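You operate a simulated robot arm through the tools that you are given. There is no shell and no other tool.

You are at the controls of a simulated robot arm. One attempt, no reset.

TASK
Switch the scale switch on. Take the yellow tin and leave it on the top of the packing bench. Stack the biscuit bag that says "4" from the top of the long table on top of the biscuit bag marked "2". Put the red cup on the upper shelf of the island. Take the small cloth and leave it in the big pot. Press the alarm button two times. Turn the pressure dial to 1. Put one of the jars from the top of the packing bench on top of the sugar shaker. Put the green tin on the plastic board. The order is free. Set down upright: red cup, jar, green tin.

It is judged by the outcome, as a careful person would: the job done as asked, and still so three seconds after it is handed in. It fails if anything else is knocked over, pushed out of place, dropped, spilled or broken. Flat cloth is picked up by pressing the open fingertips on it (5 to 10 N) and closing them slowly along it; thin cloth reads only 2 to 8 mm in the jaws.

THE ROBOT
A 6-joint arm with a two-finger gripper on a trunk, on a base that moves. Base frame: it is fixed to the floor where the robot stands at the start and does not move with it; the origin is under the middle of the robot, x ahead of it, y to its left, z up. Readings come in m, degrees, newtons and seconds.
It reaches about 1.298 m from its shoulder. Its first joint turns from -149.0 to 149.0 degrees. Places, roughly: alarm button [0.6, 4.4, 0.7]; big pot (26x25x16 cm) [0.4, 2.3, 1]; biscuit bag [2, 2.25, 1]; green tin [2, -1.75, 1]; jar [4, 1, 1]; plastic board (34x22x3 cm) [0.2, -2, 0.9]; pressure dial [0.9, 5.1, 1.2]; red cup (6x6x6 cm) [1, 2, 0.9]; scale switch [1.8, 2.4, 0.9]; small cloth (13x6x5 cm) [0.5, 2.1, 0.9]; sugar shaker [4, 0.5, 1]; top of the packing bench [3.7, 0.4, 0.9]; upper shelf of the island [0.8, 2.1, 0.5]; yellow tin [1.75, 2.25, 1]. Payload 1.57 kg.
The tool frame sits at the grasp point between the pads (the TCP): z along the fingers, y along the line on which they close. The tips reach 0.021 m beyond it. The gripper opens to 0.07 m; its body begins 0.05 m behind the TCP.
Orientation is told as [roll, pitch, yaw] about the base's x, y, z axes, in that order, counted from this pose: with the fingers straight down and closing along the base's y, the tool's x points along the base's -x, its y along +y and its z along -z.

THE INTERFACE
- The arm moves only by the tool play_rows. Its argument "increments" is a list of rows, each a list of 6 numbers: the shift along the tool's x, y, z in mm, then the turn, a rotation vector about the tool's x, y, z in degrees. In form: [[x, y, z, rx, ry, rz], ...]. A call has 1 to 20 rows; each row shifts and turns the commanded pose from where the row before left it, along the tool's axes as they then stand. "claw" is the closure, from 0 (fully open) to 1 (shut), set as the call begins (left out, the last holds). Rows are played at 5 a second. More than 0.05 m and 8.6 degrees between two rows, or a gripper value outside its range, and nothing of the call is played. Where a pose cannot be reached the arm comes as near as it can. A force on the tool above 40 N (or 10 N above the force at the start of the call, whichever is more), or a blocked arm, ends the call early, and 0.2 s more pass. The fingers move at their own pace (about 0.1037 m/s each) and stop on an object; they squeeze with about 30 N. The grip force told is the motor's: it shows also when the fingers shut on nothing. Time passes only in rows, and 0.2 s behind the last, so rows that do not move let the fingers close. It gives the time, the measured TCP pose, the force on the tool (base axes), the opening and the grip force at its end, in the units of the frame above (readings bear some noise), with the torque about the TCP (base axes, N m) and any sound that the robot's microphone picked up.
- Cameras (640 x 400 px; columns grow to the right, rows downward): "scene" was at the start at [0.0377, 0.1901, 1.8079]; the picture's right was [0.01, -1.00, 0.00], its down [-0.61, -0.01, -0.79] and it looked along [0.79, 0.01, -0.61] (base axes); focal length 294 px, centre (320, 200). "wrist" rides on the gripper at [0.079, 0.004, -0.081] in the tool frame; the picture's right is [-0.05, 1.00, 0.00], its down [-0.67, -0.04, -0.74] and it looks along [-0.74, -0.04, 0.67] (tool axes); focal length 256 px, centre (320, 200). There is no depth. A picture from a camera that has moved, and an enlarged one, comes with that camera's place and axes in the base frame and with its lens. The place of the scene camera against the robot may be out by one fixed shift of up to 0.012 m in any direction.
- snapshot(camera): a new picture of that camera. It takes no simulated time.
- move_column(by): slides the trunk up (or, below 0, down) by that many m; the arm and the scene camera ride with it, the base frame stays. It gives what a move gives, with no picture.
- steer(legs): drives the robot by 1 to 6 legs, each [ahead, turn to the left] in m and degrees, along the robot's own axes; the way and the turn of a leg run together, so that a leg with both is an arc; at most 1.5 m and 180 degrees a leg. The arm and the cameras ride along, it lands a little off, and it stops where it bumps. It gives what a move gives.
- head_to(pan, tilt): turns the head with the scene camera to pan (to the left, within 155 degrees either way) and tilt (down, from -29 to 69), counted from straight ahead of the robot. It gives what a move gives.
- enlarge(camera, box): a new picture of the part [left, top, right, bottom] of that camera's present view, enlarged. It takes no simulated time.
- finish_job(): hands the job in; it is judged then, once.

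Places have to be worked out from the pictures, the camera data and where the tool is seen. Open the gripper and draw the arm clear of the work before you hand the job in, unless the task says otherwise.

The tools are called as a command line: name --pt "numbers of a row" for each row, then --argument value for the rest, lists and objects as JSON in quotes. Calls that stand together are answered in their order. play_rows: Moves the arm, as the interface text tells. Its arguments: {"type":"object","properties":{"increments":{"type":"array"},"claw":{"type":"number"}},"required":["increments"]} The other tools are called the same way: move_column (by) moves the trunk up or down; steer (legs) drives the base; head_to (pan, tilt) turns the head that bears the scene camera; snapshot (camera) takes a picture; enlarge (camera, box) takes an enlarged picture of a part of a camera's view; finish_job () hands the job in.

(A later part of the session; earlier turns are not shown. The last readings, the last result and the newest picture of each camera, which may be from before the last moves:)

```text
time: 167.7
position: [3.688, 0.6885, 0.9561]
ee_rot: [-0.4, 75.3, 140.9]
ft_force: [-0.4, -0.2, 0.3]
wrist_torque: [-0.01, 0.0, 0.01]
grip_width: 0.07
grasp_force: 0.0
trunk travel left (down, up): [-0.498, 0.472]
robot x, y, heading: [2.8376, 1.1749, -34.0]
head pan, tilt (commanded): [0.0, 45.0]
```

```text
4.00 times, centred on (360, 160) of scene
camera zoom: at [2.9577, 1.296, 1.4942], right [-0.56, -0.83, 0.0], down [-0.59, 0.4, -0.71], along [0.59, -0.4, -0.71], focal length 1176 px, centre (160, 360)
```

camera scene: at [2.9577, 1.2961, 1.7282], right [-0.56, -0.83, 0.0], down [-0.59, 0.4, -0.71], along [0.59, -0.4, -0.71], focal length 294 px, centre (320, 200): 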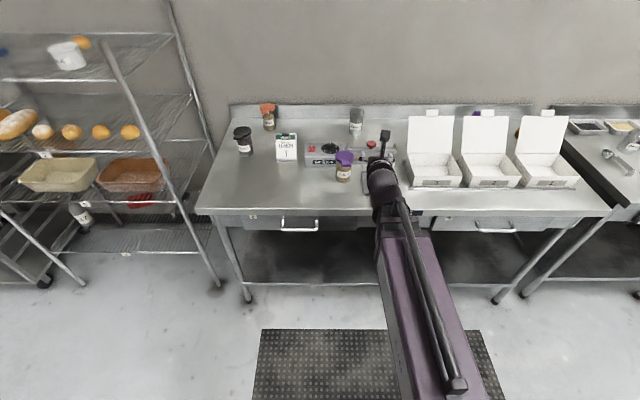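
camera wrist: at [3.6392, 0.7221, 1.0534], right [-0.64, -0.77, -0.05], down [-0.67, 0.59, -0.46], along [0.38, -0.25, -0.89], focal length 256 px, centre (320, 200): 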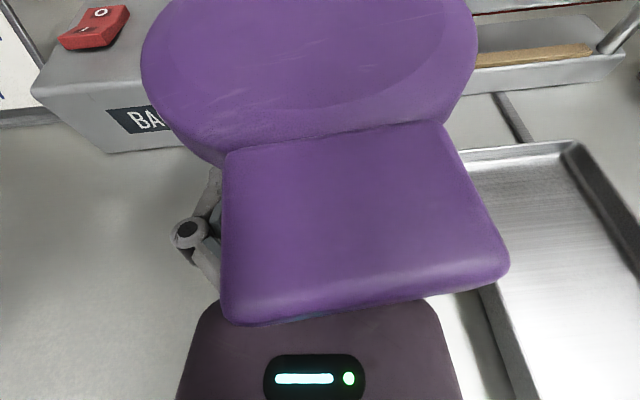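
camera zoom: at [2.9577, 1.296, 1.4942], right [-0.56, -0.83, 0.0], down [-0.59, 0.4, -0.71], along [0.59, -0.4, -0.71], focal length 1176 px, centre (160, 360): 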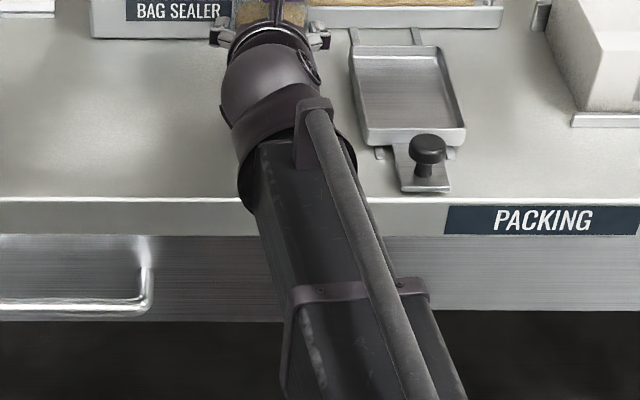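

The hand is around the jar with no contact force. I close the fingers on it.

play_rows --pt "0 0 0 0 0 0" --pt "0 0 0 0 0 0" --pt "0 0 0 0 0 0" --pt "0 0 0 0 0 0" --claw 1

move_column --by 0.04

head_to --pan 0 --tilt 35

snapshot --camera "scene"

```text
time: 168.7
position: [3.6875, 0.6889, 0.9558]
ee_rot: [-0.2, 75.3, 141.1]
ft_force: [-1.1, -0.2, 0.6]
wrist_torque: [-0.05, 0.01, -0.04]
grip_width: 0.0682
grasp_force: 29.7
trunk travel left (down, up): [-0.498, 0.472]
robot x, y, heading: [2.8394, 1.1764, -34.0]
head pan, tilt (commanded): [0.0, 45.0]
```

```text
time: 169.6
position: [3.6874, 0.6888, 0.9956]
ee_rot: [-0.2, 75.3, 141.1]
ft_force: [-0.1, -0.1, -2.9]
wrist_torque: [-0.01, 0.0, -0.04]
grip_width: 0.0683
grasp_force: 30.1
trunk travel left (down, up): [-0.538, 0.432]
robot x, y, heading: [2.8384, 1.1758, -34.3]
head pan, tilt (commanded): [0.0, 45.0]
```

```text
time: 170.3
position: [3.688, 0.6889, 0.9961]
ee_rot: [-0.2, 75.4, 141.0]
ft_force: [0.6, 0.3, -2.1]
wrist_torque: [0.0, 0.02, -0.01]
grip_width: 0.0682
grasp_force: 30.0
trunk travel left (down, up): [-0.538, 0.432]
robot x, y, heading: [2.8389, 1.1754, -34.0]
head pan, tilt (commanded): [0.0, 35.0]
```

```text
taken
camera scene: at [2.9636, 1.2921, 1.5489], right [-0.56, -0.83, 0.0], down [-0.48, 0.32, -0.82], along [0.68, -0.46, -0.57], focal length 294 px, centre (320, 200)
```

scene: 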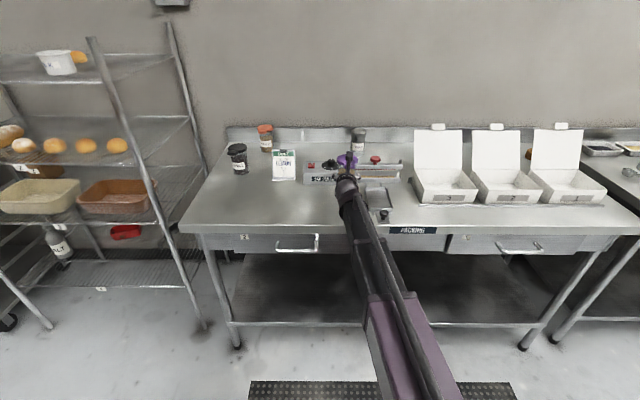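

The jar is held (68 mm body) and lifted. I raise it well above everything on the bench before repositioning.

move_column --by 0.28

steer --legs '[[0, -18], [0.26, 0], [0, 18]]'

snapshot --camera "scene"

snapshot --camera "wrist"

```text
time: 173.1
position: [3.6872, 0.6888, 1.2756]
ee_rot: [-0.2, 75.3, 141.1]
ft_force: [-0.2, -0.7, -2.3]
wrist_torque: [0.02, 0.0, -0.03]
grip_width: 0.0683
grasp_force: 30.0
trunk travel left (down, up): [-0.818, 0.152]
robot x, y, heading: [2.8398, 1.1756, -34.1]
head pan, tilt (commanded): [0.0, 35.0]
```

```text
time: 178.0
position: [3.859, 0.4977, 1.2748]
ee_rot: [-0.3, 75.2, 141.9]
ft_force: [-1.4, -0.4, -1.9]
wrist_torque: [0.02, 0.0, 0.03]
grip_width: 0.0681
grasp_force: 29.6
trunk travel left (down, up): [-0.818, 0.152]
robot x, y, heading: [3.0023, 0.9785, -33.9]
head pan, tilt (commanded): [0.0, 35.0]
```

```text
taken
camera scene: at [3.1287, 1.0917, 1.829], right [-0.56, -0.83, 0.0], down [-0.48, 0.32, -0.82], along [0.68, -0.45, -0.57], focal length 294 px, centre (320, 200)
```

scene: 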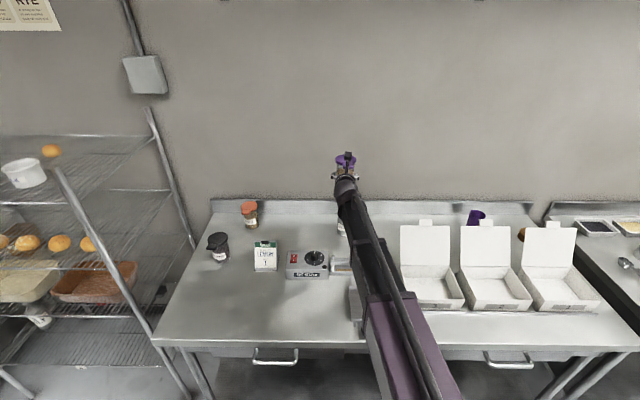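

```text
taken
camera wrist: at [3.8102, 0.5305, 1.3728], right [-0.62, -0.78, -0.05], down [-0.68, 0.57, -0.45], along [0.38, -0.25, -0.89], focal length 256 px, centre (320, 200)
```

wrist: 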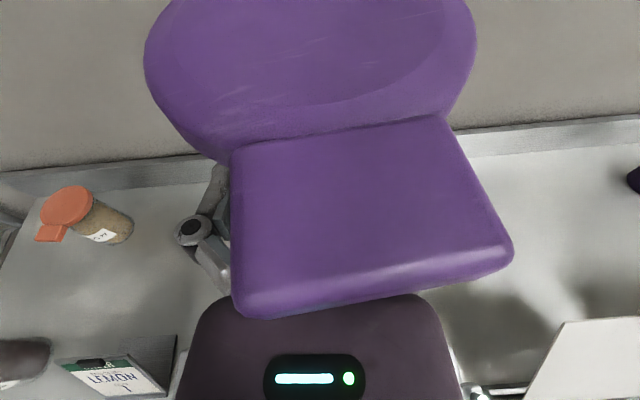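

The shaker is hidden by the arm and lid. I swing the hand 20 cm to the left to get a clear look at the shaker with the scene camera.

play_rows --pt "0 -40 0 0 0 0" --pt "0 -40 0 0 0 0" --pt "0 -40 0 0 0 0" --pt "0 -40 0 0 0 0" --pt "0 -40 0 0 0 0" --pt "0 0 0 0 0 0"

snapshot --camera "scene"

snapshot --camera "wrist"

```text
time: 179.4
position: [3.9857, 0.6552, 1.276]
ee_rot: [-0.2, 75.4, 141.8]
ft_force: [-0.2, 0.0, -2.8]
wrist_torque: [0.02, -0.02, 0.01]
grip_width: 0.0677
grasp_force: 30.1
trunk travel left (down, up): [-0.818, 0.152]
robot x, y, heading: [3.0012, 0.9769, -33.5]
head pan, tilt (commanded): [0.0, 35.0]
```

```text
taken
camera scene: at [3.1277, 1.0917, 1.8291], right [-0.56, -0.83, 0.0], down [-0.48, 0.32, -0.82], along [0.68, -0.45, -0.57], focal length 294 px, centre (320, 200)
```

scene: 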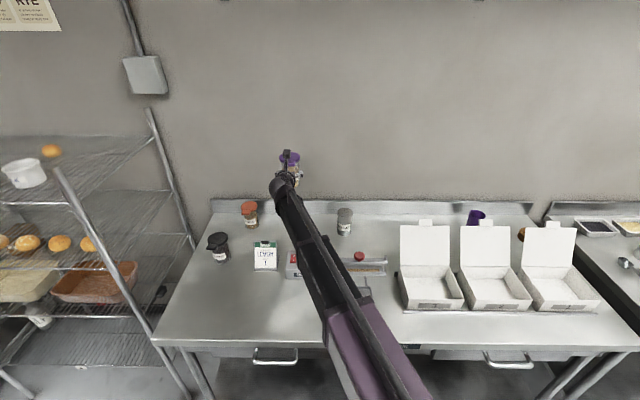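

```text
taken
camera wrist: at [3.9361, 0.6883, 1.3736], right [-0.62, -0.78, -0.05], down [-0.68, 0.57, -0.46], along [0.39, -0.25, -0.89], focal length 256 px, centre (320, 200)
```

wrist: 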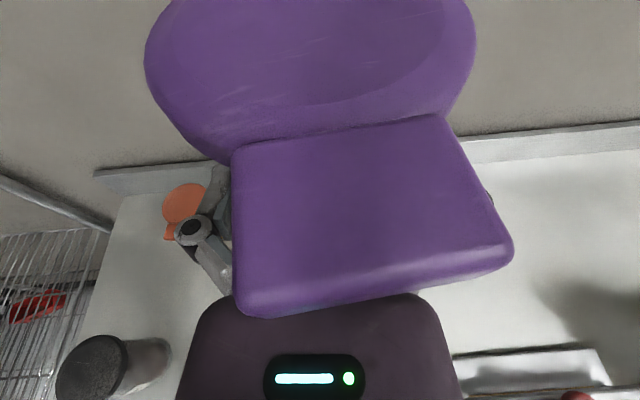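

The shaker is now visible to the right of the arm; I enlarge the area with both the shaker and the held jar to measure them together.

enlarge --camera "scene" --box '[256, 140, 384, 260]'

enlarge --camera "scene" --box '[320, 195, 368, 243]'

```text
3.33 times, centred on (320, 200) of scene
camera zoom: at [3.1277, 1.0917, 1.8291], right [-0.56, -0.83, 0.0], down [-0.48, 0.32, -0.82], along [0.68, -0.45, -0.57], focal length 980 px, centre (320, 200)
```

zoom: 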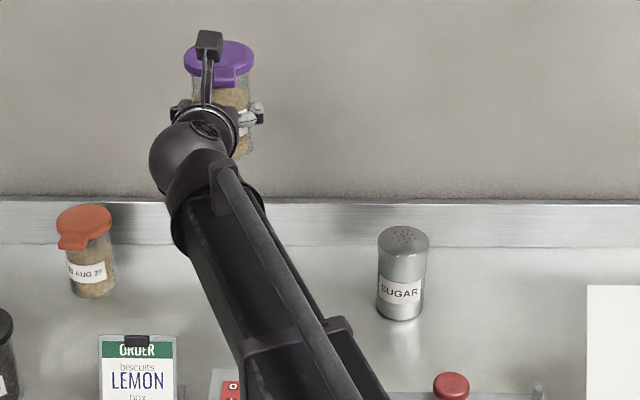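

```text
8.33 times, centred on (344, 219) of scene
camera zoom: at [3.1277, 1.0917, 1.8291], right [-0.56, -0.83, 0.0], down [-0.48, 0.32, -0.82], along [0.68, -0.45, -0.57], focal length 2450 px, centre (120, 42)
```

zoom: 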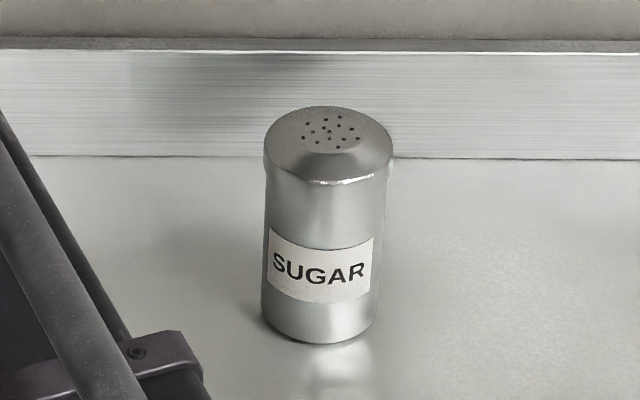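

Two estimates put the shaker's axis near (3.943, 0.417), top z ≈ 1.014. I move another 6 cm left so the wrist camera sees it past the lid, for a sharper fix.

play_rows --pt "0 -40 0 0 0 0" --pt "0 -40 0 0 0 0" --pt "0 0 0 0 0 0"

snapshot --camera "wrist"

enlarge --camera "wrist" --box '[430, 130, 590, 290]'

```text
time: 180.2
position: [4.0325, 0.7211, 1.2755]
ee_rot: [-0.1, 75.4, 142.0]
ft_force: [0.1, -0.2, -2.6]
wrist_torque: [0.03, 0.01, 0.02]
grip_width: 0.0678
grasp_force: 30.2
trunk travel left (down, up): [-0.818, 0.152]
robot x, y, heading: [3.0035, 0.9751, -33.6]
head pan, tilt (commanded): [0.0, 35.0]
```

```text
taken
camera wrist: at [3.9832, 0.7541, 1.3734], right [-0.62, -0.78, -0.05], down [-0.68, 0.57, -0.46], along [0.39, -0.25, -0.89], focal length 256 px, centre (320, 200)
```

wrist: 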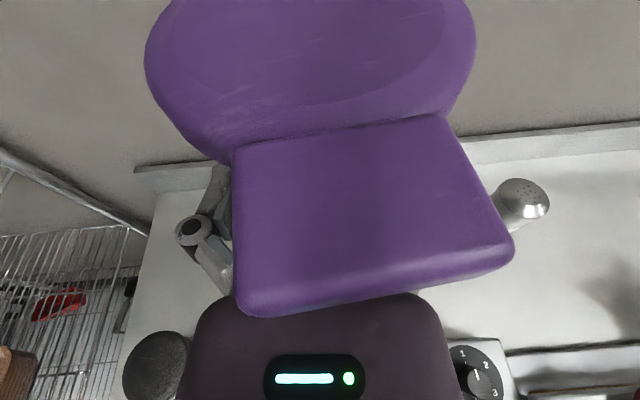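

```text
2.50 times, centred on (510, 210) of wrist
camera zoom: at [3.9832, 0.7541, 1.3734], right [-0.62, -0.78, -0.05], down [-0.68, 0.57, -0.46], along [0.39, -0.25, -0.89], focal length 640 px, centre (-155, 175)
```

zoom: 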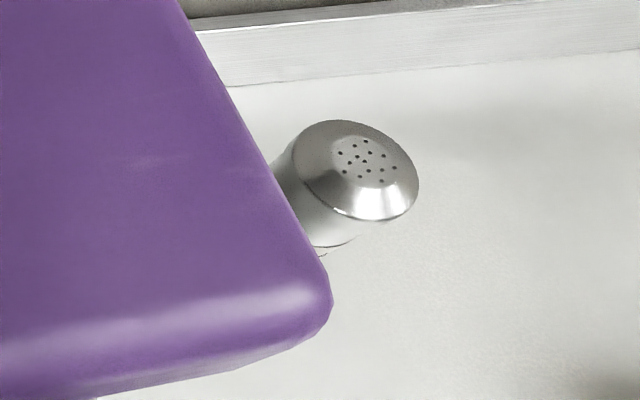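

The shaker's top now shows clearly; combining views I put its axis at about (3.941, 0.410), flat top z ≈ 1.017. I move the jar right 301 mm and forward 116 mm to be over it.

play_rows --pt "0 43.1 0 0 0 0" --pt "0 43.1 0 0 0 0" --pt "0 43.1 0 0 0 0" --pt "0 43.1 0 0 0 0" --pt "0 43.1 0 0 0 0" --pt "0 43.1 0 0 0 0" --pt "0 43.1 0 0 0 0" --pt "9.8 0 37.55 0 0 0" --pt "9.8 0 37.55 0 0 0" --pt "9.8 0 37.55 0 0 0" --pt "0 0 0 0 0 0"

move_column --by -0.17

snapshot --camera "scene"

snapshot --camera "wrist"

```text
time: 182.6
position: [3.9364, 0.4103, 1.2766]
ee_rot: [-0.2, 75.3, 142.1]
ft_force: [0.4, -0.7, -2.8]
wrist_torque: [0.02, 0.01, -0.02]
grip_width: 0.0678
grasp_force: 29.5
trunk travel left (down, up): [-0.818, 0.152]
robot x, y, heading: [3.0014, 0.9781, -33.9]
head pan, tilt (commanded): [0.0, 35.0]
```

```text
time: 184.5
position: [3.938, 0.4111, 1.1052]
ee_rot: [-0.1, 75.2, 142.0]
ft_force: [-0.3, 0.4, -1.9]
wrist_torque: [0.02, 0.02, 0.0]
grip_width: 0.0679
grasp_force: 29.5
trunk travel left (down, up): [-0.648, 0.322]
robot x, y, heading: [3.0018, 0.9747, -33.8]
head pan, tilt (commanded): [0.0, 35.0]
```

```text
taken
camera scene: at [3.1279, 1.092, 1.6591], right [-0.56, -0.83, 0.0], down [-0.48, 0.32, -0.82], along [0.68, -0.45, -0.57], focal length 294 px, centre (320, 200)
```

scene: 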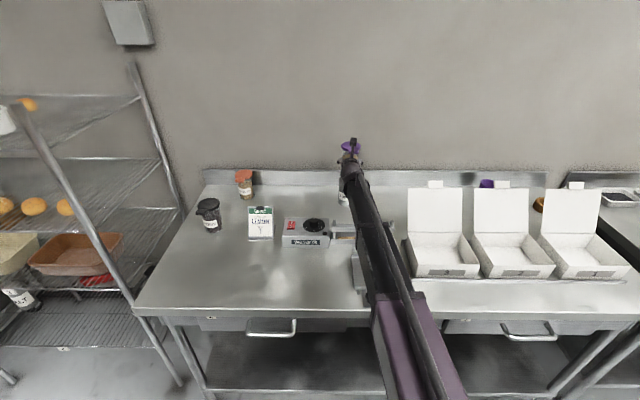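

```text
taken
camera wrist: at [3.8895, 0.4438, 1.2031], right [-0.62, -0.78, -0.05], down [-0.68, 0.57, -0.45], along [0.38, -0.25, -0.89], focal length 256 px, centre (320, 200)
```

wrist: 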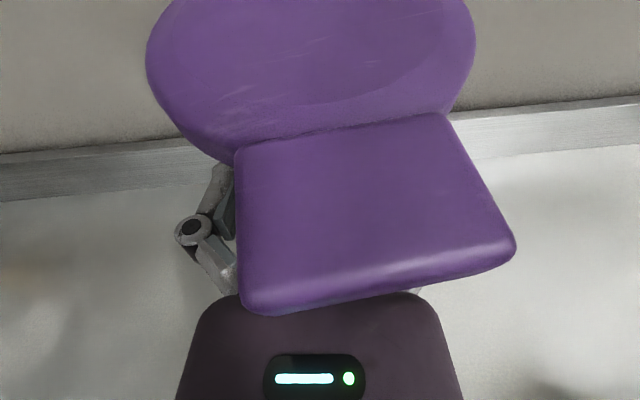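

I zoom in to compare the jar above with the shaker below it.

enlarge --camera "scene" --box '[316, 130, 396, 210]'

```text
5.00 times, centred on (356, 170) of scene
camera zoom: at [3.1279, 1.092, 1.6591], right [-0.56, -0.83, 0.0], down [-0.48, 0.32, -0.82], along [0.68, -0.45, -0.57], focal length 1470 px, centre (140, 350)
```

zoom: 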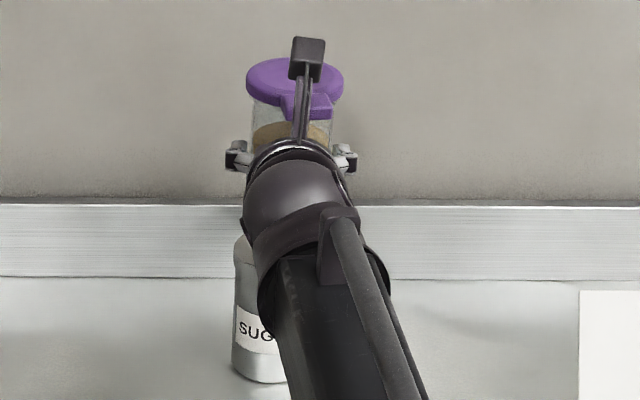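

In this view the jar sits about 8 mm to the right of the shaker, so I correct 7.5 mm left and lower to just above the top.

play_rows --pt "0 -7.5 -1 0 0 0" --pt "0 0 0 0 0 0"

move_column --by -0.022

enlarge --camera "scene" --box '[316, 130, 396, 210]'

```text
time: 185.1
position: [3.9427, 0.4168, 1.1051]
ee_rot: [-0.1, 75.3, 141.9]
ft_force: [0.4, 0.4, -2.4]
wrist_torque: [0.02, 0.02, 0.02]
grip_width: 0.0679
grasp_force: 29.9
trunk travel left (down, up): [-0.648, 0.322]
robot x, y, heading: [3.0039, 0.974, -34.0]
head pan, tilt (commanded): [0.0, 35.0]
```

```text
time: 185.8
position: [3.9433, 0.4185, 1.0839]
ee_rot: [-0.1, 75.3, 141.9]
ft_force: [-1.1, -0.2, -3.1]
wrist_torque: [0.0, -0.01, 0.01]
grip_width: 0.0681
grasp_force: 30.3
trunk travel left (down, up): [-0.626, 0.344]
robot x, y, heading: [3.0042, 0.974, -33.6]
head pan, tilt (commanded): [0.0, 35.0]
```

```text
5.00 times, centred on (356, 170) of scene
camera zoom: at [3.1279, 1.092, 1.637], right [-0.56, -0.83, 0.0], down [-0.48, 0.32, -0.82], along [0.68, -0.46, -0.57], focal length 1470 px, centre (140, 350)
```

zoom: 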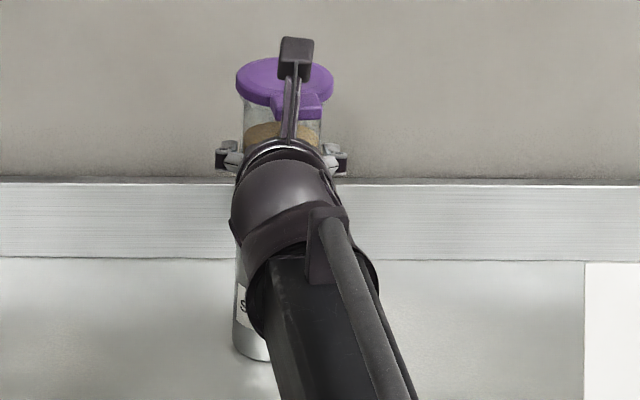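

Now the jar and the shaker line up. I lower in small steps until contact.

move_column --by -0.006

move_column --by -0.004

```text
time: 186.3
position: [3.9424, 0.4183, 1.0774]
ee_rot: [-0.1, 75.2, 142.1]
ft_force: [-0.7, 0.2, -3.3]
wrist_torque: [0.0, 0.01, 0.03]
grip_width: 0.0676
grasp_force: 30.2
trunk travel left (down, up): [-0.62, 0.35]
robot x, y, heading: [2.9999, 0.9761, -33.6]
head pan, tilt (commanded): [0.0, 35.0]
```

```text
time: 186.9
position: [3.9422, 0.4167, 1.0744]
ee_rot: [-0.1, 75.4, 141.9]
ft_force: [2.6, -2.6, 11.5]
wrist_torque: [-0.29, -0.14, -0.03]
grip_width: 0.0679
grasp_force: 30.0
trunk travel left (down, up): [-0.616, 0.354]
robot x, y, heading: [3.0027, 0.9776, -34.0]
head pan, tilt (commanded): [0.0, 35.0]
```

Contact: the jar's weight is on the shaker. I open the fingers and check before withdrawing.

play_rows --pt "0 0 0 0 0 0" --pt "0 0 0 0 0 0" --pt "0 0 0 0 0 0" --pt "0 0 0 0 0 0" --claw 0

snapshot --camera "wrist"

enlarge --camera "scene" --box '[316, 130, 396, 210]'

```text
time: 187.9
position: [3.9421, 0.4161, 1.0733]
ee_rot: [-0.1, 75.1, 141.9]
ft_force: [0.6, -0.1, -0.5]
wrist_torque: [-0.03, 0.01, 0.01]
grip_width: 0.07
grasp_force: 0.2
trunk travel left (down, up): [-0.616, 0.354]
robot x, y, heading: [3.0068, 0.9732, -33.8]
head pan, tilt (commanded): [0.0, 35.0]
```

```text
taken
camera wrist: at [3.8939, 0.4503, 1.1712], right [-0.62, -0.78, -0.05], down [-0.68, 0.58, -0.45], along [0.38, -0.25, -0.89], focal length 256 px, centre (320, 200)
```

wrist: 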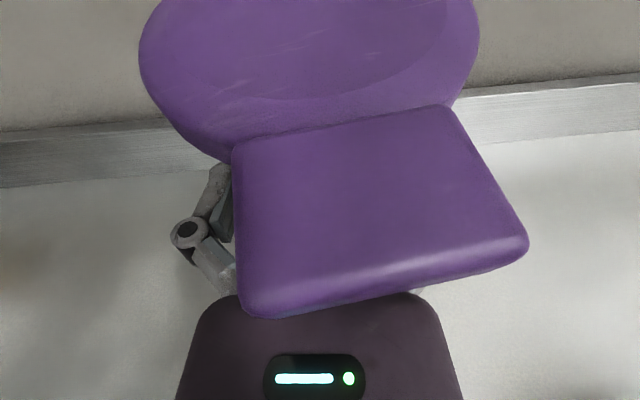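

```text
5.00 times, centred on (356, 170) of scene
camera zoom: at [3.1277, 1.0922, 1.627], right [-0.56, -0.83, 0.0], down [-0.48, 0.32, -0.82], along [0.68, -0.46, -0.57], focal length 1470 px, centre (140, 350)
```

zoom: 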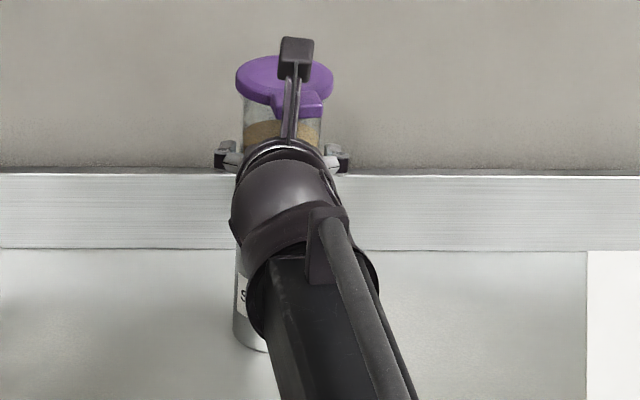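

The jar stands by itself. I withdraw straight back, slowly.

play_rows --pt "-2.55 0 -9.67 0 0 0" --pt "-2.55 0 -9.67 0 0 0" --pt "-2.55 0 -9.67 0 0 0" --pt "-3.8 0 -14.5 0 0 0" --pt "-3.8 0 -14.5 0 0 0" --pt "-5.1 0 -19.3 0 0 0" --pt "-5.1 0 -19.3 0 0 0" --pt "0 0 0 0 0 0"

snapshot --camera "wrist"

enlarge --camera "scene" --box '[316, 130, 396, 210]'

```text
time: 189.7
position: [3.863, 0.4788, 1.0723]
ee_rot: [-0.2, 75.2, 141.9]
ft_force: [0.3, 0.6, 0.7]
wrist_torque: [0.04, 0.0, -0.01]
grip_width: 0.0701
grasp_force: 0.2
trunk travel left (down, up): [-0.616, 0.354]
robot x, y, heading: [3.0008, 0.9743, -33.7]
head pan, tilt (commanded): [0.0, 35.0]
```

```text
taken
camera wrist: at [3.8143, 0.512, 1.1711], right [-0.62, -0.78, -0.05], down [-0.68, 0.58, -0.45], along [0.38, -0.25, -0.89], focal length 256 px, centre (320, 200)
```

wrist: 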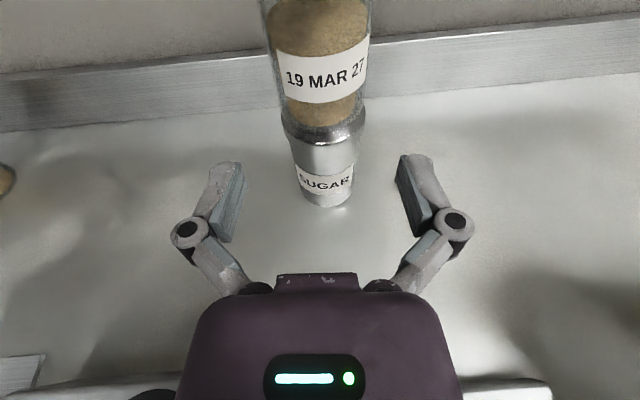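

```text
5.00 times, centred on (356, 170) of scene
camera zoom: at [3.1277, 1.0922, 1.627], right [-0.56, -0.83, 0.0], down [-0.48, 0.32, -0.82], along [0.68, -0.46, -0.57], focal length 1470 px, centre (140, 350)
```

zoom: 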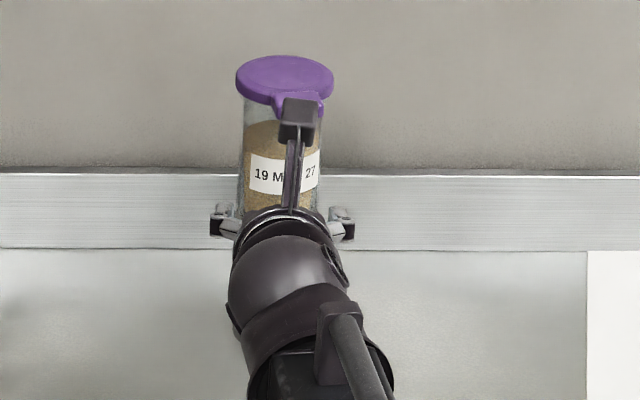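

The jar stands squarely on the shaker. I back the base off, raise the trunk, and return the hand to its neutral downward pose.

steer --legs '[[-0.15, 0]]'

move_column --by 0.2

play_rows --pt "0 0 0 0 -7.5 0" --pt "0 0 0 0 -7.5 0" --pt "0 0 0 0 -7.5 0" --pt "0 0 0 0 -7.5 0" --pt "0 0 0 0 -7.5 0" --pt "0 0 0 0 -7.5 0" --pt "0 0 0 0 -7.5 0" --pt "0 0 0 0 -7.5 0" --pt "0 0 0 0 -7.5 0" --pt "0 0 0 0 -7.5 0" --pt "0 0 0 0 0 8.3" --pt "0 0 0 0 0 8.3" --pt "0 0 0 0 0 8.3" --pt "0 0 0 0 0 8.3" --pt "0 0 0 0 0 8.3" --pt "0 0 0 0 0 8.3" --pt "0 0 0 0 0 8.3" --pt "0 0 0 0 0 8.3" --pt "0 0 0 0 0 8.3" --pt "0 0 0 0 0 8.3"

play_rows --pt "0 0 0 0 0 8.3" --pt "0 0 0 0 0 8.3" --pt "0 0 0 0 0 8.3" --pt "0 0 0 0 0 8.3" --pt "0 0 0 0 0 8.3" --pt "0 0 0 0 0 8.3" --pt "0 0 0 0 0 8.3" --pt "0 0 0 0 0 8.3" --pt "0 0 0 0 0 8.3" --pt "0 0 0 0 0 8.3" --pt "0 0 0 0 0 8.3" --pt "0 0 0 0 0 0"

```text
time: 191.2
position: [3.7366, 0.5627, 1.0746]
ee_rot: [-0.2, 75.2, 141.9]
ft_force: [0.1, 0.0, -0.5]
wrist_torque: [-0.01, -0.01, -0.02]
grip_width: 0.0699
grasp_force: 0.0
trunk travel left (down, up): [-0.616, 0.354]
robot x, y, heading: [2.8739, 1.0606, -33.6]
head pan, tilt (commanded): [0.0, 35.0]
```

```text
time: 193.4
position: [3.7357, 0.5637, 1.2733]
ee_rot: [-0.2, 75.2, 142.1]
ft_force: [-0.2, 0.4, 0.2]
wrist_torque: [0.01, 0.0, 0.01]
grip_width: 0.0699
grasp_force: 0.0
trunk travel left (down, up): [-0.816, 0.154]
robot x, y, heading: [2.879, 1.0581, -33.4]
head pan, tilt (commanded): [0.0, 35.0]
```

```text
time: 197.6
position: [3.7367, 0.5637, 1.1343]
ee_rot: [-0.3, 0.0, 59.0]
ft_force: [-0.1, 0.4, -0.1]
wrist_torque: [0.01, -0.01, -0.04]
grip_width: 0.0702
grasp_force: 0.2
out of reach, approached as far as the arm can: row 1, 2, 3, 4, 5, 6, 7, 8, 9
trunk travel left (down, up): [-0.816, 0.154]
robot x, y, heading: [2.8766, 1.0584, -33.5]
head pan, tilt (commanded): [0.0, 35.0]
```

```text
time: 200.2
position: [3.7371, 0.564, 1.1349]
ee_rot: [0.1, -0.2, -32.3]
ft_force: [-0.5, -0.4, 0.6]
wrist_torque: [0.02, 0.02, 0.01]
grip_width: 0.0698
grasp_force: 0.1
trunk travel left (down, up): [-0.816, 0.154]
robot x, y, heading: [2.8769, 1.0594, -33.9]
head pan, tilt (commanded): [0.0, 35.0]
```

The arm works in a level plane, with height set by the trunk. I fold the hand in, raise the trunk, and drive around the right end of the long table to its back side, pausing to look first.

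play_rows --pt "40 0 0 0 0 0" --pt "40 0 0 0 0 0" --pt "40 0 0 0 0 0" --pt "40 0 0 0 0 0" --pt "40 0 0 0 0 0" --pt "40 0 0 0 0 0" --pt "40 0 0 0 0 0" --pt "40 0 0 0 0 0" --pt "0 0 0 0 0 0"

move_column --by 0.15

steer --legs '[[0, 89]]'

head_to --pan 0 --tilt 25

snapshot --camera "scene"

head_to --pan 60 --tilt 30

snapshot --camera "scene"

```text
time: 202.2
position: [3.464, 0.7377, 1.1344]
ee_rot: [0.1, -0.1, -32.3]
ft_force: [0.6, -1.3, -0.1]
wrist_torque: [0.01, 0.01, -0.01]
grip_width: 0.0701
grasp_force: 0.1
out of reach, approached as far as the arm can: row 8
trunk travel left (down, up): [-0.816, 0.154]
robot x, y, heading: [2.8779, 1.06, -33.9]
head pan, tilt (commanded): [0.0, 35.0]
```

```text
time: 203.9
position: [3.463, 0.7366, 1.2856]
ee_rot: [0.0, -0.2, -32.2]
ft_force: [-0.5, -0.6, -1.0]
wrist_torque: [0.0, 0.0, -0.02]
grip_width: 0.0699
grasp_force: 0.0
trunk travel left (down, up): [-0.966, 0.004]
robot x, y, heading: [2.8744, 1.0653, -33.7]
head pan, tilt (commanded): [0.0, 35.0]
```

```text
time: 210.0
position: [3.2085, 1.6438, 1.2848]
ee_rot: [0.0, -0.1, 56.7]
ft_force: [0.9, 0.1, 0.6]
wrist_torque: [0.02, 0.11, -0.01]
grip_width: 0.0698
grasp_force: 0.0
trunk travel left (down, up): [-0.966, 0.004]
robot x, y, heading: [2.8497, 1.0797, 54.8]
head pan, tilt (commanded): [0.0, 35.0]
```

```text
time: 210.7
position: [3.2073, 1.6427, 1.2849]
ee_rot: [-0.1, -0.2, 56.7]
ft_force: [-0.3, 0.8, 0.8]
wrist_torque: [-0.01, 0.01, 0.02]
grip_width: 0.0702
grasp_force: 0.0
trunk travel left (down, up): [-0.966, 0.004]
robot x, y, heading: [2.8449, 1.0783, 54.6]
head pan, tilt (commanded): [0.0, 25.0]
```

```text
taken
camera scene: at [2.7305, 1.2156, 1.9927], right [0.81, -0.58, 0.0], down [-0.24, -0.34, -0.91], along [0.53, 0.74, -0.42], focal length 294 px, centre (320, 200)
```

scene: 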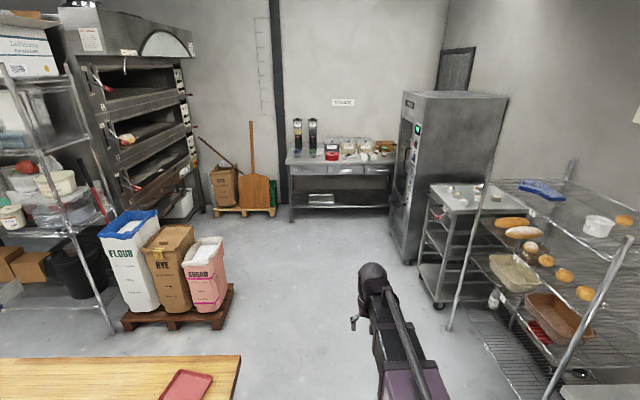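

```text
time: 212.0
position: [3.2092, 1.6417, 1.2851]
ee_rot: [0.1, -0.2, 56.6]
ft_force: [-0.3, 0.6, 0.1]
wrist_torque: [-0.04, -0.02, 0.03]
grip_width: 0.0701
grasp_force: 0.1
trunk travel left (down, up): [-0.966, 0.004]
robot x, y, heading: [2.8501, 1.0805, 54.7]
head pan, tilt (commanded): [60.0, 30.0]
```

```text
taken
camera scene: at [2.6402, 1.2226, 1.9848], right [0.91, 0.42, 0.0], down [0.21, -0.45, -0.87], along [-0.36, 0.79, -0.5], focal length 294 px, centre (320, 200)
```

scene: 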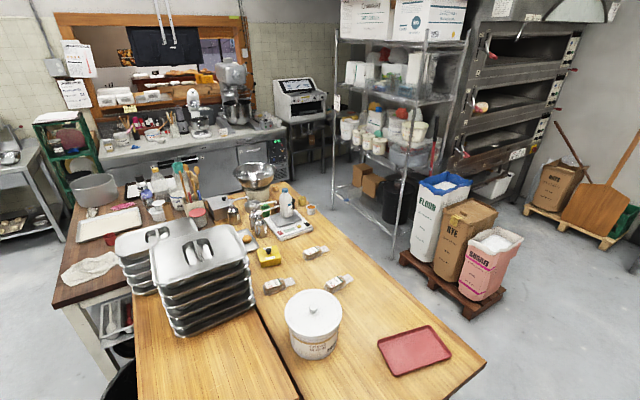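

I can see the yellow tin, three bags and the scale; a pallet stands behind the table leaving about 1 m of aisle. I check my own base size by looking down.

head_to --pan 90 --tilt 69

snapshot --camera "scene"

head_to --pan 30 --tilt 69

snapshot --camera "scene"

head_to --pan 150 --tilt 69

snapshot --camera "scene"

```text
time: 213.0
position: [3.2092, 1.642, 1.2859]
ee_rot: [0.1, -0.2, 56.6]
ft_force: [0.3, 0.0, -0.5]
wrist_torque: [-0.04, -0.02, -0.01]
grip_width: 0.0702
grasp_force: 0.0
trunk travel left (down, up): [-0.966, 0.004]
robot x, y, heading: [2.8503, 1.0776, 54.6]
head pan, tilt (commanded): [90.0, 68.8]
```

```text
taken
camera scene: at [2.6322, 1.1728, 1.9334], right [0.58, 0.81, 0.0], down [0.76, -0.54, -0.36], along [-0.3, 0.21, -0.93], focal length 294 px, centre (320, 200)
```

scene: 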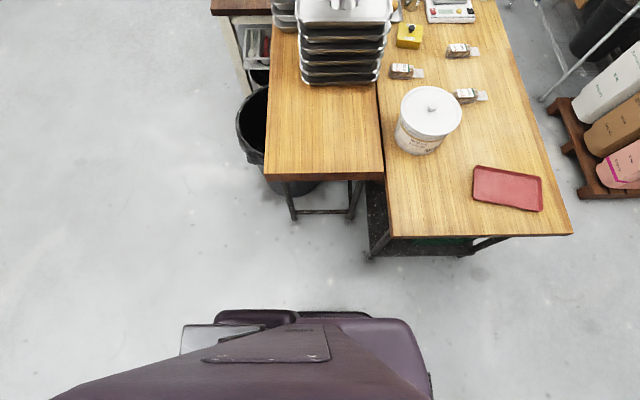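

```text
time: 214.3
position: [3.2086, 1.6423, 1.2855]
ee_rot: [0.0, -0.2, 56.7]
ft_force: [-0.4, 0.2, -0.2]
wrist_torque: [0.0, -0.05, -0.02]
grip_width: 0.07
grasp_force: 0.2
trunk travel left (down, up): [-0.966, 0.004]
robot x, y, heading: [2.8469, 1.0781, 54.6]
head pan, tilt (commanded): [30.0, 68.8]
```

```text
taken
camera scene: at [2.683, 1.196, 1.9333], right [1.0, -0.09, 0.0], down [-0.09, -0.93, -0.36], along [0.03, 0.36, -0.93], focal length 294 px, centre (320, 200)
```

scene: 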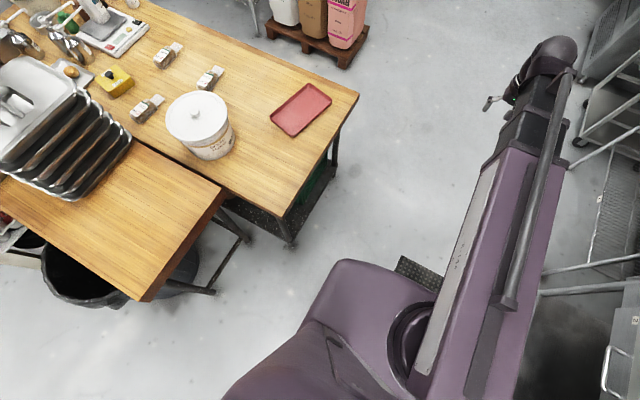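

```text
time: 216.3
position: [3.2079, 1.6413, 1.2862]
ee_rot: [0.0, -0.3, 56.7]
ft_force: [-0.4, 0.4, 0.1]
wrist_torque: [0.03, -0.03, -0.02]
grip_width: 0.0697
grasp_force: 0.1
trunk travel left (down, up): [-0.966, 0.004]
robot x, y, heading: [2.8494, 1.077, 54.7]
head pan, tilt (commanded): [150.0, 68.8]
```

```text
taken
camera scene: at [2.6269, 1.1171, 1.9333], right [-0.42, 0.91, 0.0], down [0.85, 0.39, -0.36], along [-0.33, -0.15, -0.93], focal length 294 px, centre (320, 200)
```

scene: 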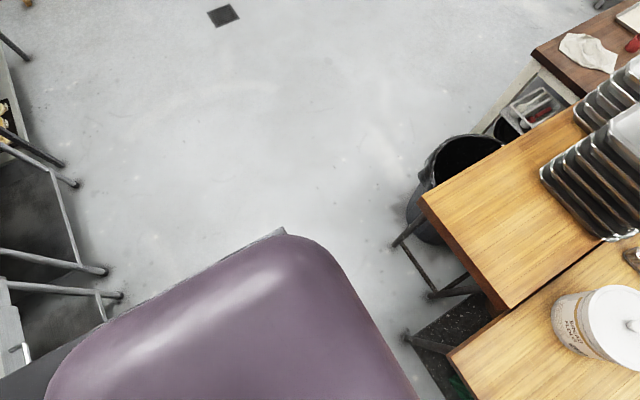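

The base is about 0.5 m across, so standing at the back-right of the table works. I drive along the table's right side, then turn in behind it.

steer --legs '[[1.4, 0], [0, 90], [0.9, 0]]'

head_to --pan 70 --tilt 45

snapshot --camera "scene"

head_to --pan 0 --tilt 40

snapshot --camera "scene"

```text
time: 235.9
position: [2.3085, 3.0324, 1.2854]
ee_rot: [0.1, -0.1, 147.9]
ft_force: [0.0, -0.2, -0.5]
wrist_torque: [-0.01, 0.01, 0.0]
grip_width: 0.07
grasp_force: 0.1
trunk travel left (down, up): [-0.966, 0.004]
robot x, y, heading: [2.8792, 2.6792, 145.7]
head pan, tilt (commanded): [150.0, 68.8]
```

```text
time: 237.4
position: [2.31, 3.0327, 1.2851]
ee_rot: [0.1, -0.2, 147.9]
ft_force: [0.3, 0.1, 1.3]
wrist_torque: [0.0, 0.01, 0.0]
grip_width: 0.0704
grasp_force: 0.1
trunk travel left (down, up): [-0.966, 0.004]
robot x, y, heading: [2.8781, 2.6844, 146.0]
head pan, tilt (commanded): [70.0, 45.0]
```

```text
taken
camera scene: at [2.7493, 2.4682, 1.9622], right [-0.58, 0.81, 0.0], down [0.57, 0.41, -0.71], along [-0.57, -0.41, -0.71], focal length 294 px, centre (320, 200)
```

scene: 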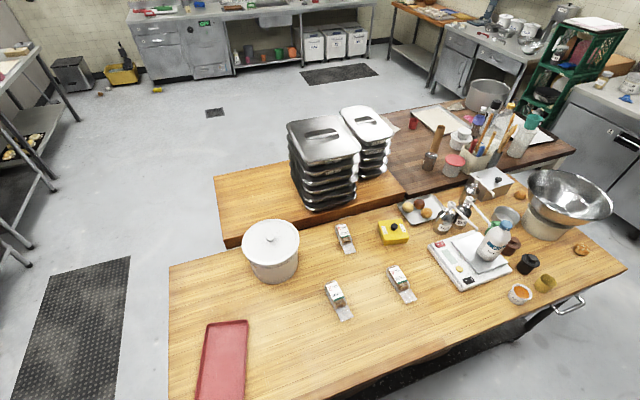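

```text
time: 238.8
position: [2.3093, 3.0318, 1.2855]
ee_rot: [0.1, -0.2, 147.9]
ft_force: [0.0, 0.4, -0.9]
wrist_torque: [0.0, 0.02, 0.02]
grip_width: 0.07
grasp_force: 0.0
trunk travel left (down, up): [-0.966, 0.004]
robot x, y, heading: [2.8799, 2.6819, 145.6]
head pan, tilt (commanded): [0.0, 40.0]
```

```text
taken
camera scene: at [2.745, 2.5635, 1.9695], right [0.56, 0.83, 0.0], down [0.53, -0.36, -0.77], along [-0.63, 0.43, -0.64], focal length 294 px, centre (320, 200)
```

scene: 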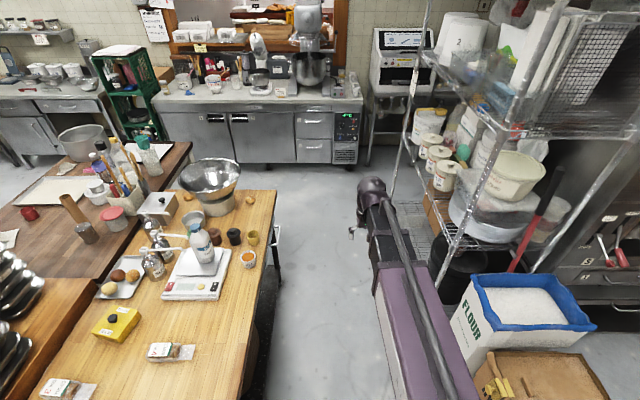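

Excellent view. I zoom in on the bags, tin and scale to read the labels and find the switch.

head_to --pan 70 --tilt 45

enlarge --camera "scene" --box '[310, 205, 438, 325]'

enlarge --camera "scene" --box '[410, 200, 570, 320]'

enlarge --camera "scene" --box '[320, 220, 416, 325]'

```text
time: 240.2
position: [2.3091, 3.0318, 1.2847]
ee_rot: [0.1, -0.2, 147.9]
ft_force: [-0.6, -0.8, -0.2]
wrist_torque: [-0.03, 0.03, -0.01]
grip_width: 0.0699
grasp_force: 0.1
trunk travel left (down, up): [-0.966, 0.004]
robot x, y, heading: [2.88, 2.6818, 145.5]
head pan, tilt (commanded): [70.0, 45.0]
```

```text
3.33 times, centred on (374, 265) of scene
camera zoom: at [2.7492, 2.4683, 1.9622], right [-0.58, 0.81, 0.0], down [0.57, 0.41, -0.71], along [-0.57, -0.41, -0.71], focal length 980 px, centre (140, -17)
```

zoom: 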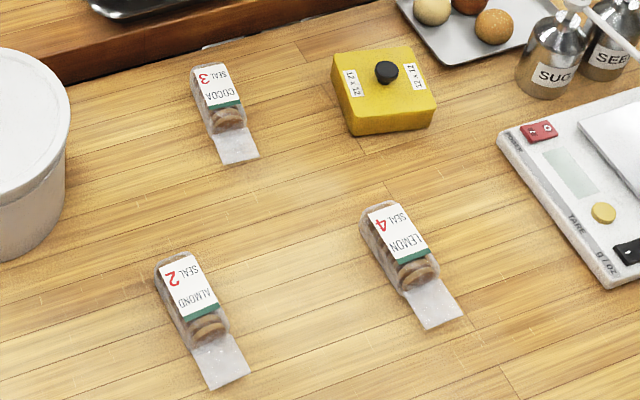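

```text
3.33 times, centred on (490, 260) of scene
camera zoom: at [2.7492, 2.4683, 1.9622], right [-0.58, 0.81, 0.0], down [0.57, 0.41, -0.71], along [-0.57, -0.41, -0.71], focal length 980 px, centre (-247, 0)
```

zoom: 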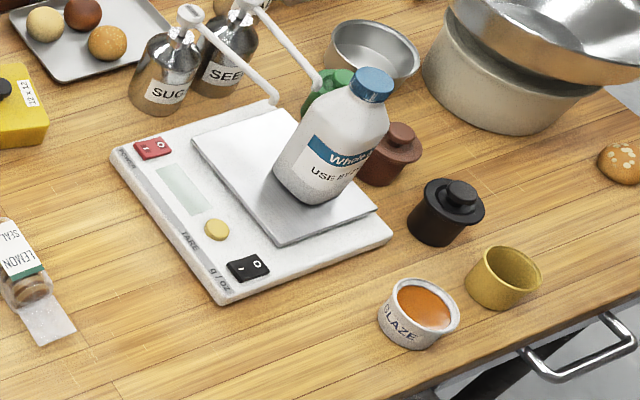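

```text
3.81 times, centred on (368, 272) of scene
camera zoom: at [2.7492, 2.4683, 1.9622], right [-0.58, 0.81, 0.0], down [0.57, 0.41, -0.71], along [-0.57, -0.41, -0.71], focal length 1120 px, centre (137, -76)
```

zoom: 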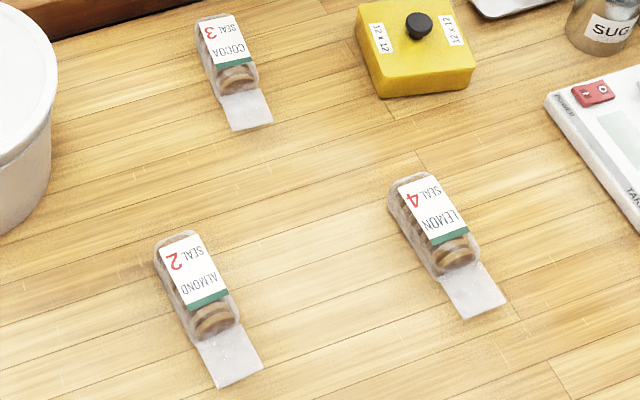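

Bags: LEMON 4, ALMOND 2, COCOA 3; yellow tin 12 × 12 with a knob. I zoom on the scale's red power rocker.

enlarge --camera "scene" --box '[440, 232, 476, 258]'

enlarge --camera "scene" --box '[470, 268, 506, 294]'

```text
15.38 times, centred on (458, 245) of scene
camera zoom: at [2.7492, 2.4683, 1.9622], right [-0.58, 0.81, 0.0], down [0.57, 0.41, -0.71], along [-0.57, -0.41, -0.71], focal length 4523 px, centre (-1803, -492)
```

zoom: 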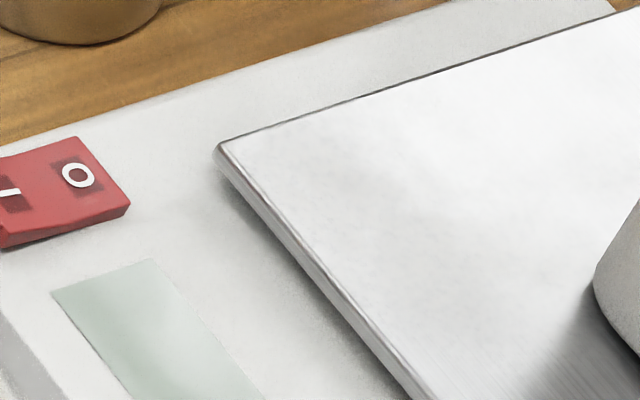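

```text
15.38 times, centred on (488, 281) of scene
camera zoom: at [2.7492, 2.4683, 1.9622], right [-0.58, 0.81, 0.0], down [0.57, 0.41, -0.71], along [-0.57, -0.41, -0.71], focal length 4523 px, centre (-2265, -1046)
```

zoom: 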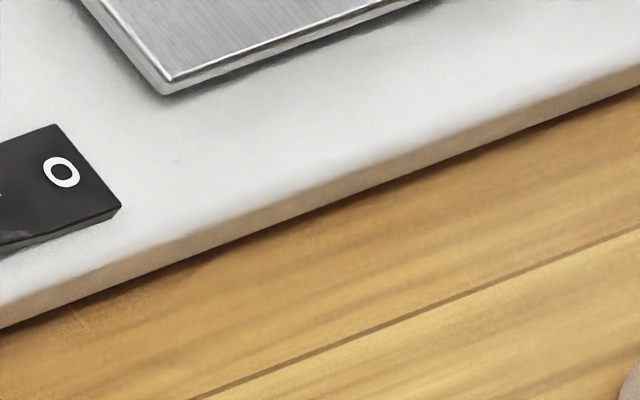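

enlarge --camera "scene" --box '[428, 232, 464, 258]'

enlarge --camera "scene" --box '[458, 268, 494, 294]'

```text
15.38 times, centred on (446, 245) of scene
camera zoom: at [2.7492, 2.4683, 1.9622], right [-0.58, 0.81, 0.0], down [0.57, 0.41, -0.71], along [-0.57, -0.41, -0.71], focal length 4523 px, centre (-1618, -492)
```

zoom: 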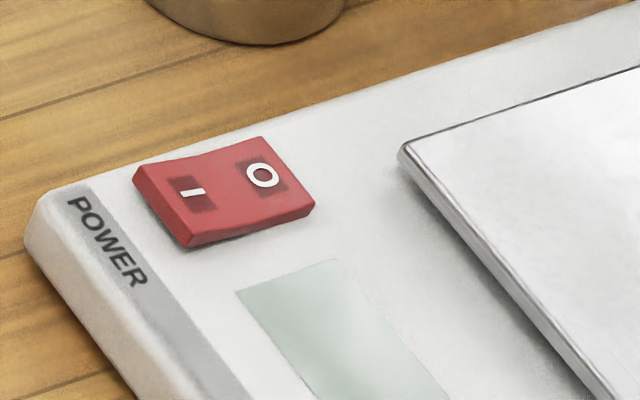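

```text
15.38 times, centred on (476, 281) of scene
camera zoom: at [2.7492, 2.4683, 1.9622], right [-0.58, 0.81, 0.0], down [0.57, 0.41, -0.71], along [-0.57, -0.41, -0.71], focal length 4523 px, centre (-2080, -1046)
```

zoom: 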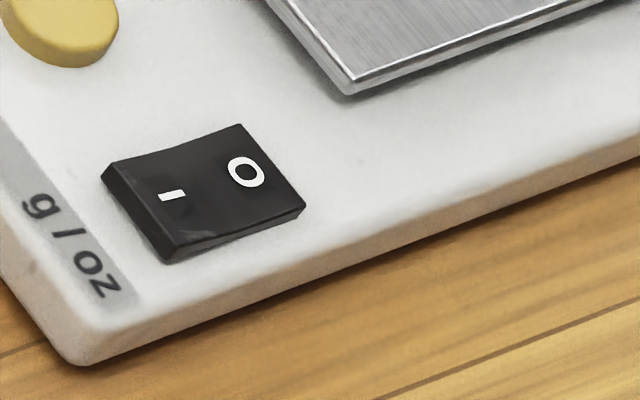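

The red POWER rocker has its "I" end raised on the side toward the table's right end, near (1.844, 2.440). I swing the hand over there at full height with the fingers closed.

play_rows --pt "-2.4 43.8 0 0 0 0" --pt "-2.4 43.8 0 0 0 0" --pt "-2.4 43.8 0 0 0 0" --pt "-2.4 43.8 0 0 0 0" --pt "-2.4 43.8 0 0 0 0" --pt "-2.4 43.8 0 0 0 0" --pt "-2.4 43.8 0 0 0 0" --pt "-2.4 43.8 0 0 0 0" --pt "-2.4 43.8 0 0 0 0" --pt "-2.4 43.8 0 0 0 0" --pt "-2.4 43.8 0 0 0 0" --pt "-2.4 43.8 0 0 0 0" --pt "-2.4 43.8 0 0 0 0" --pt "-2.4 43.8 0 0 0 0" --pt "-2.4 43.8 0 0 0 0" --pt "-2.4 43.8 0 0 0 0" --pt "-2.4 43.8 0 0 0 0" --pt "0 0 0 0 0 0" --claw 1

snapshot --camera "wrist"

snapshot --camera "scene"

```text
time: 244.0
position: [1.8809, 2.423, 1.2865]
ee_rot: [0.1, -0.2, 147.8]
ft_force: [-0.1, -0.2, -0.3]
wrist_torque: [-0.01, 0.02, -0.02]
grip_width: 0.0
grasp_force: 28.2
trunk travel left (down, up): [-0.966, 0.004]
robot x, y, heading: [2.8771, 2.6813, 145.7]
head pan, tilt (commanded): [70.0, 45.0]
```

```text
taken
camera wrist: at [1.9455, 2.3762, 1.3667], right [-0.58, -0.82, 0.0], down [-0.54, 0.38, 0.75], along [-0.61, 0.43, -0.66], focal length 256 px, centre (320, 200)
```

wrist: 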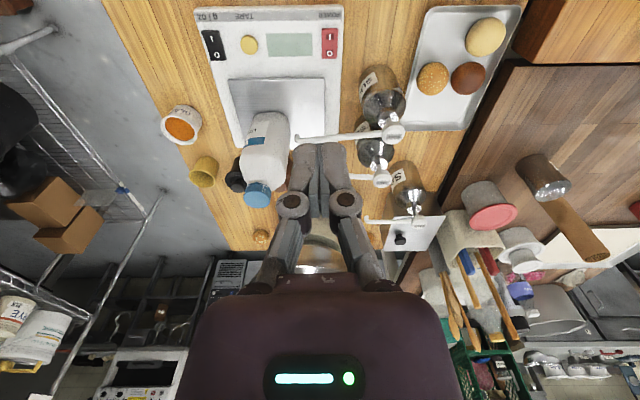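

```text
taken
camera scene: at [2.7499, 2.4692, 1.9624], right [-0.58, 0.81, 0.0], down [0.57, 0.41, -0.71], along [-0.57, -0.41, -0.71], focal length 294 px, centre (320, 200)
```

scene: 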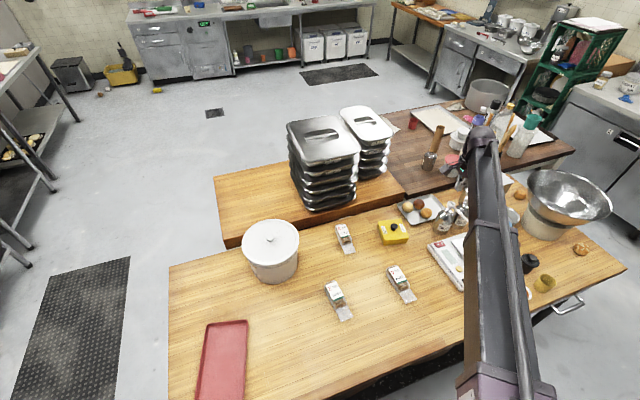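

The rocker is in view near the top of the wrist picture; I enlarge it.

enlarge --camera "wrist" --box '[280, 0, 380, 80]'

```text
5.00 times, centred on (330, 40) of wrist
camera zoom: at [1.9455, 2.3762, 1.3667], right [-0.58, -0.82, 0.0], down [-0.54, 0.38, 0.75], along [-0.61, 0.43, -0.66], focal length 1280 px, centre (270, 1000)
```

zoom: 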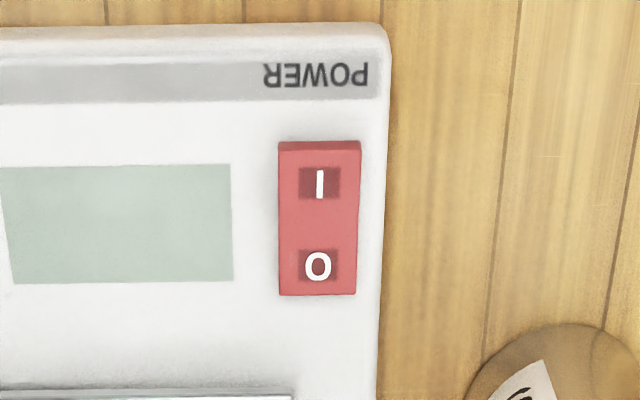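

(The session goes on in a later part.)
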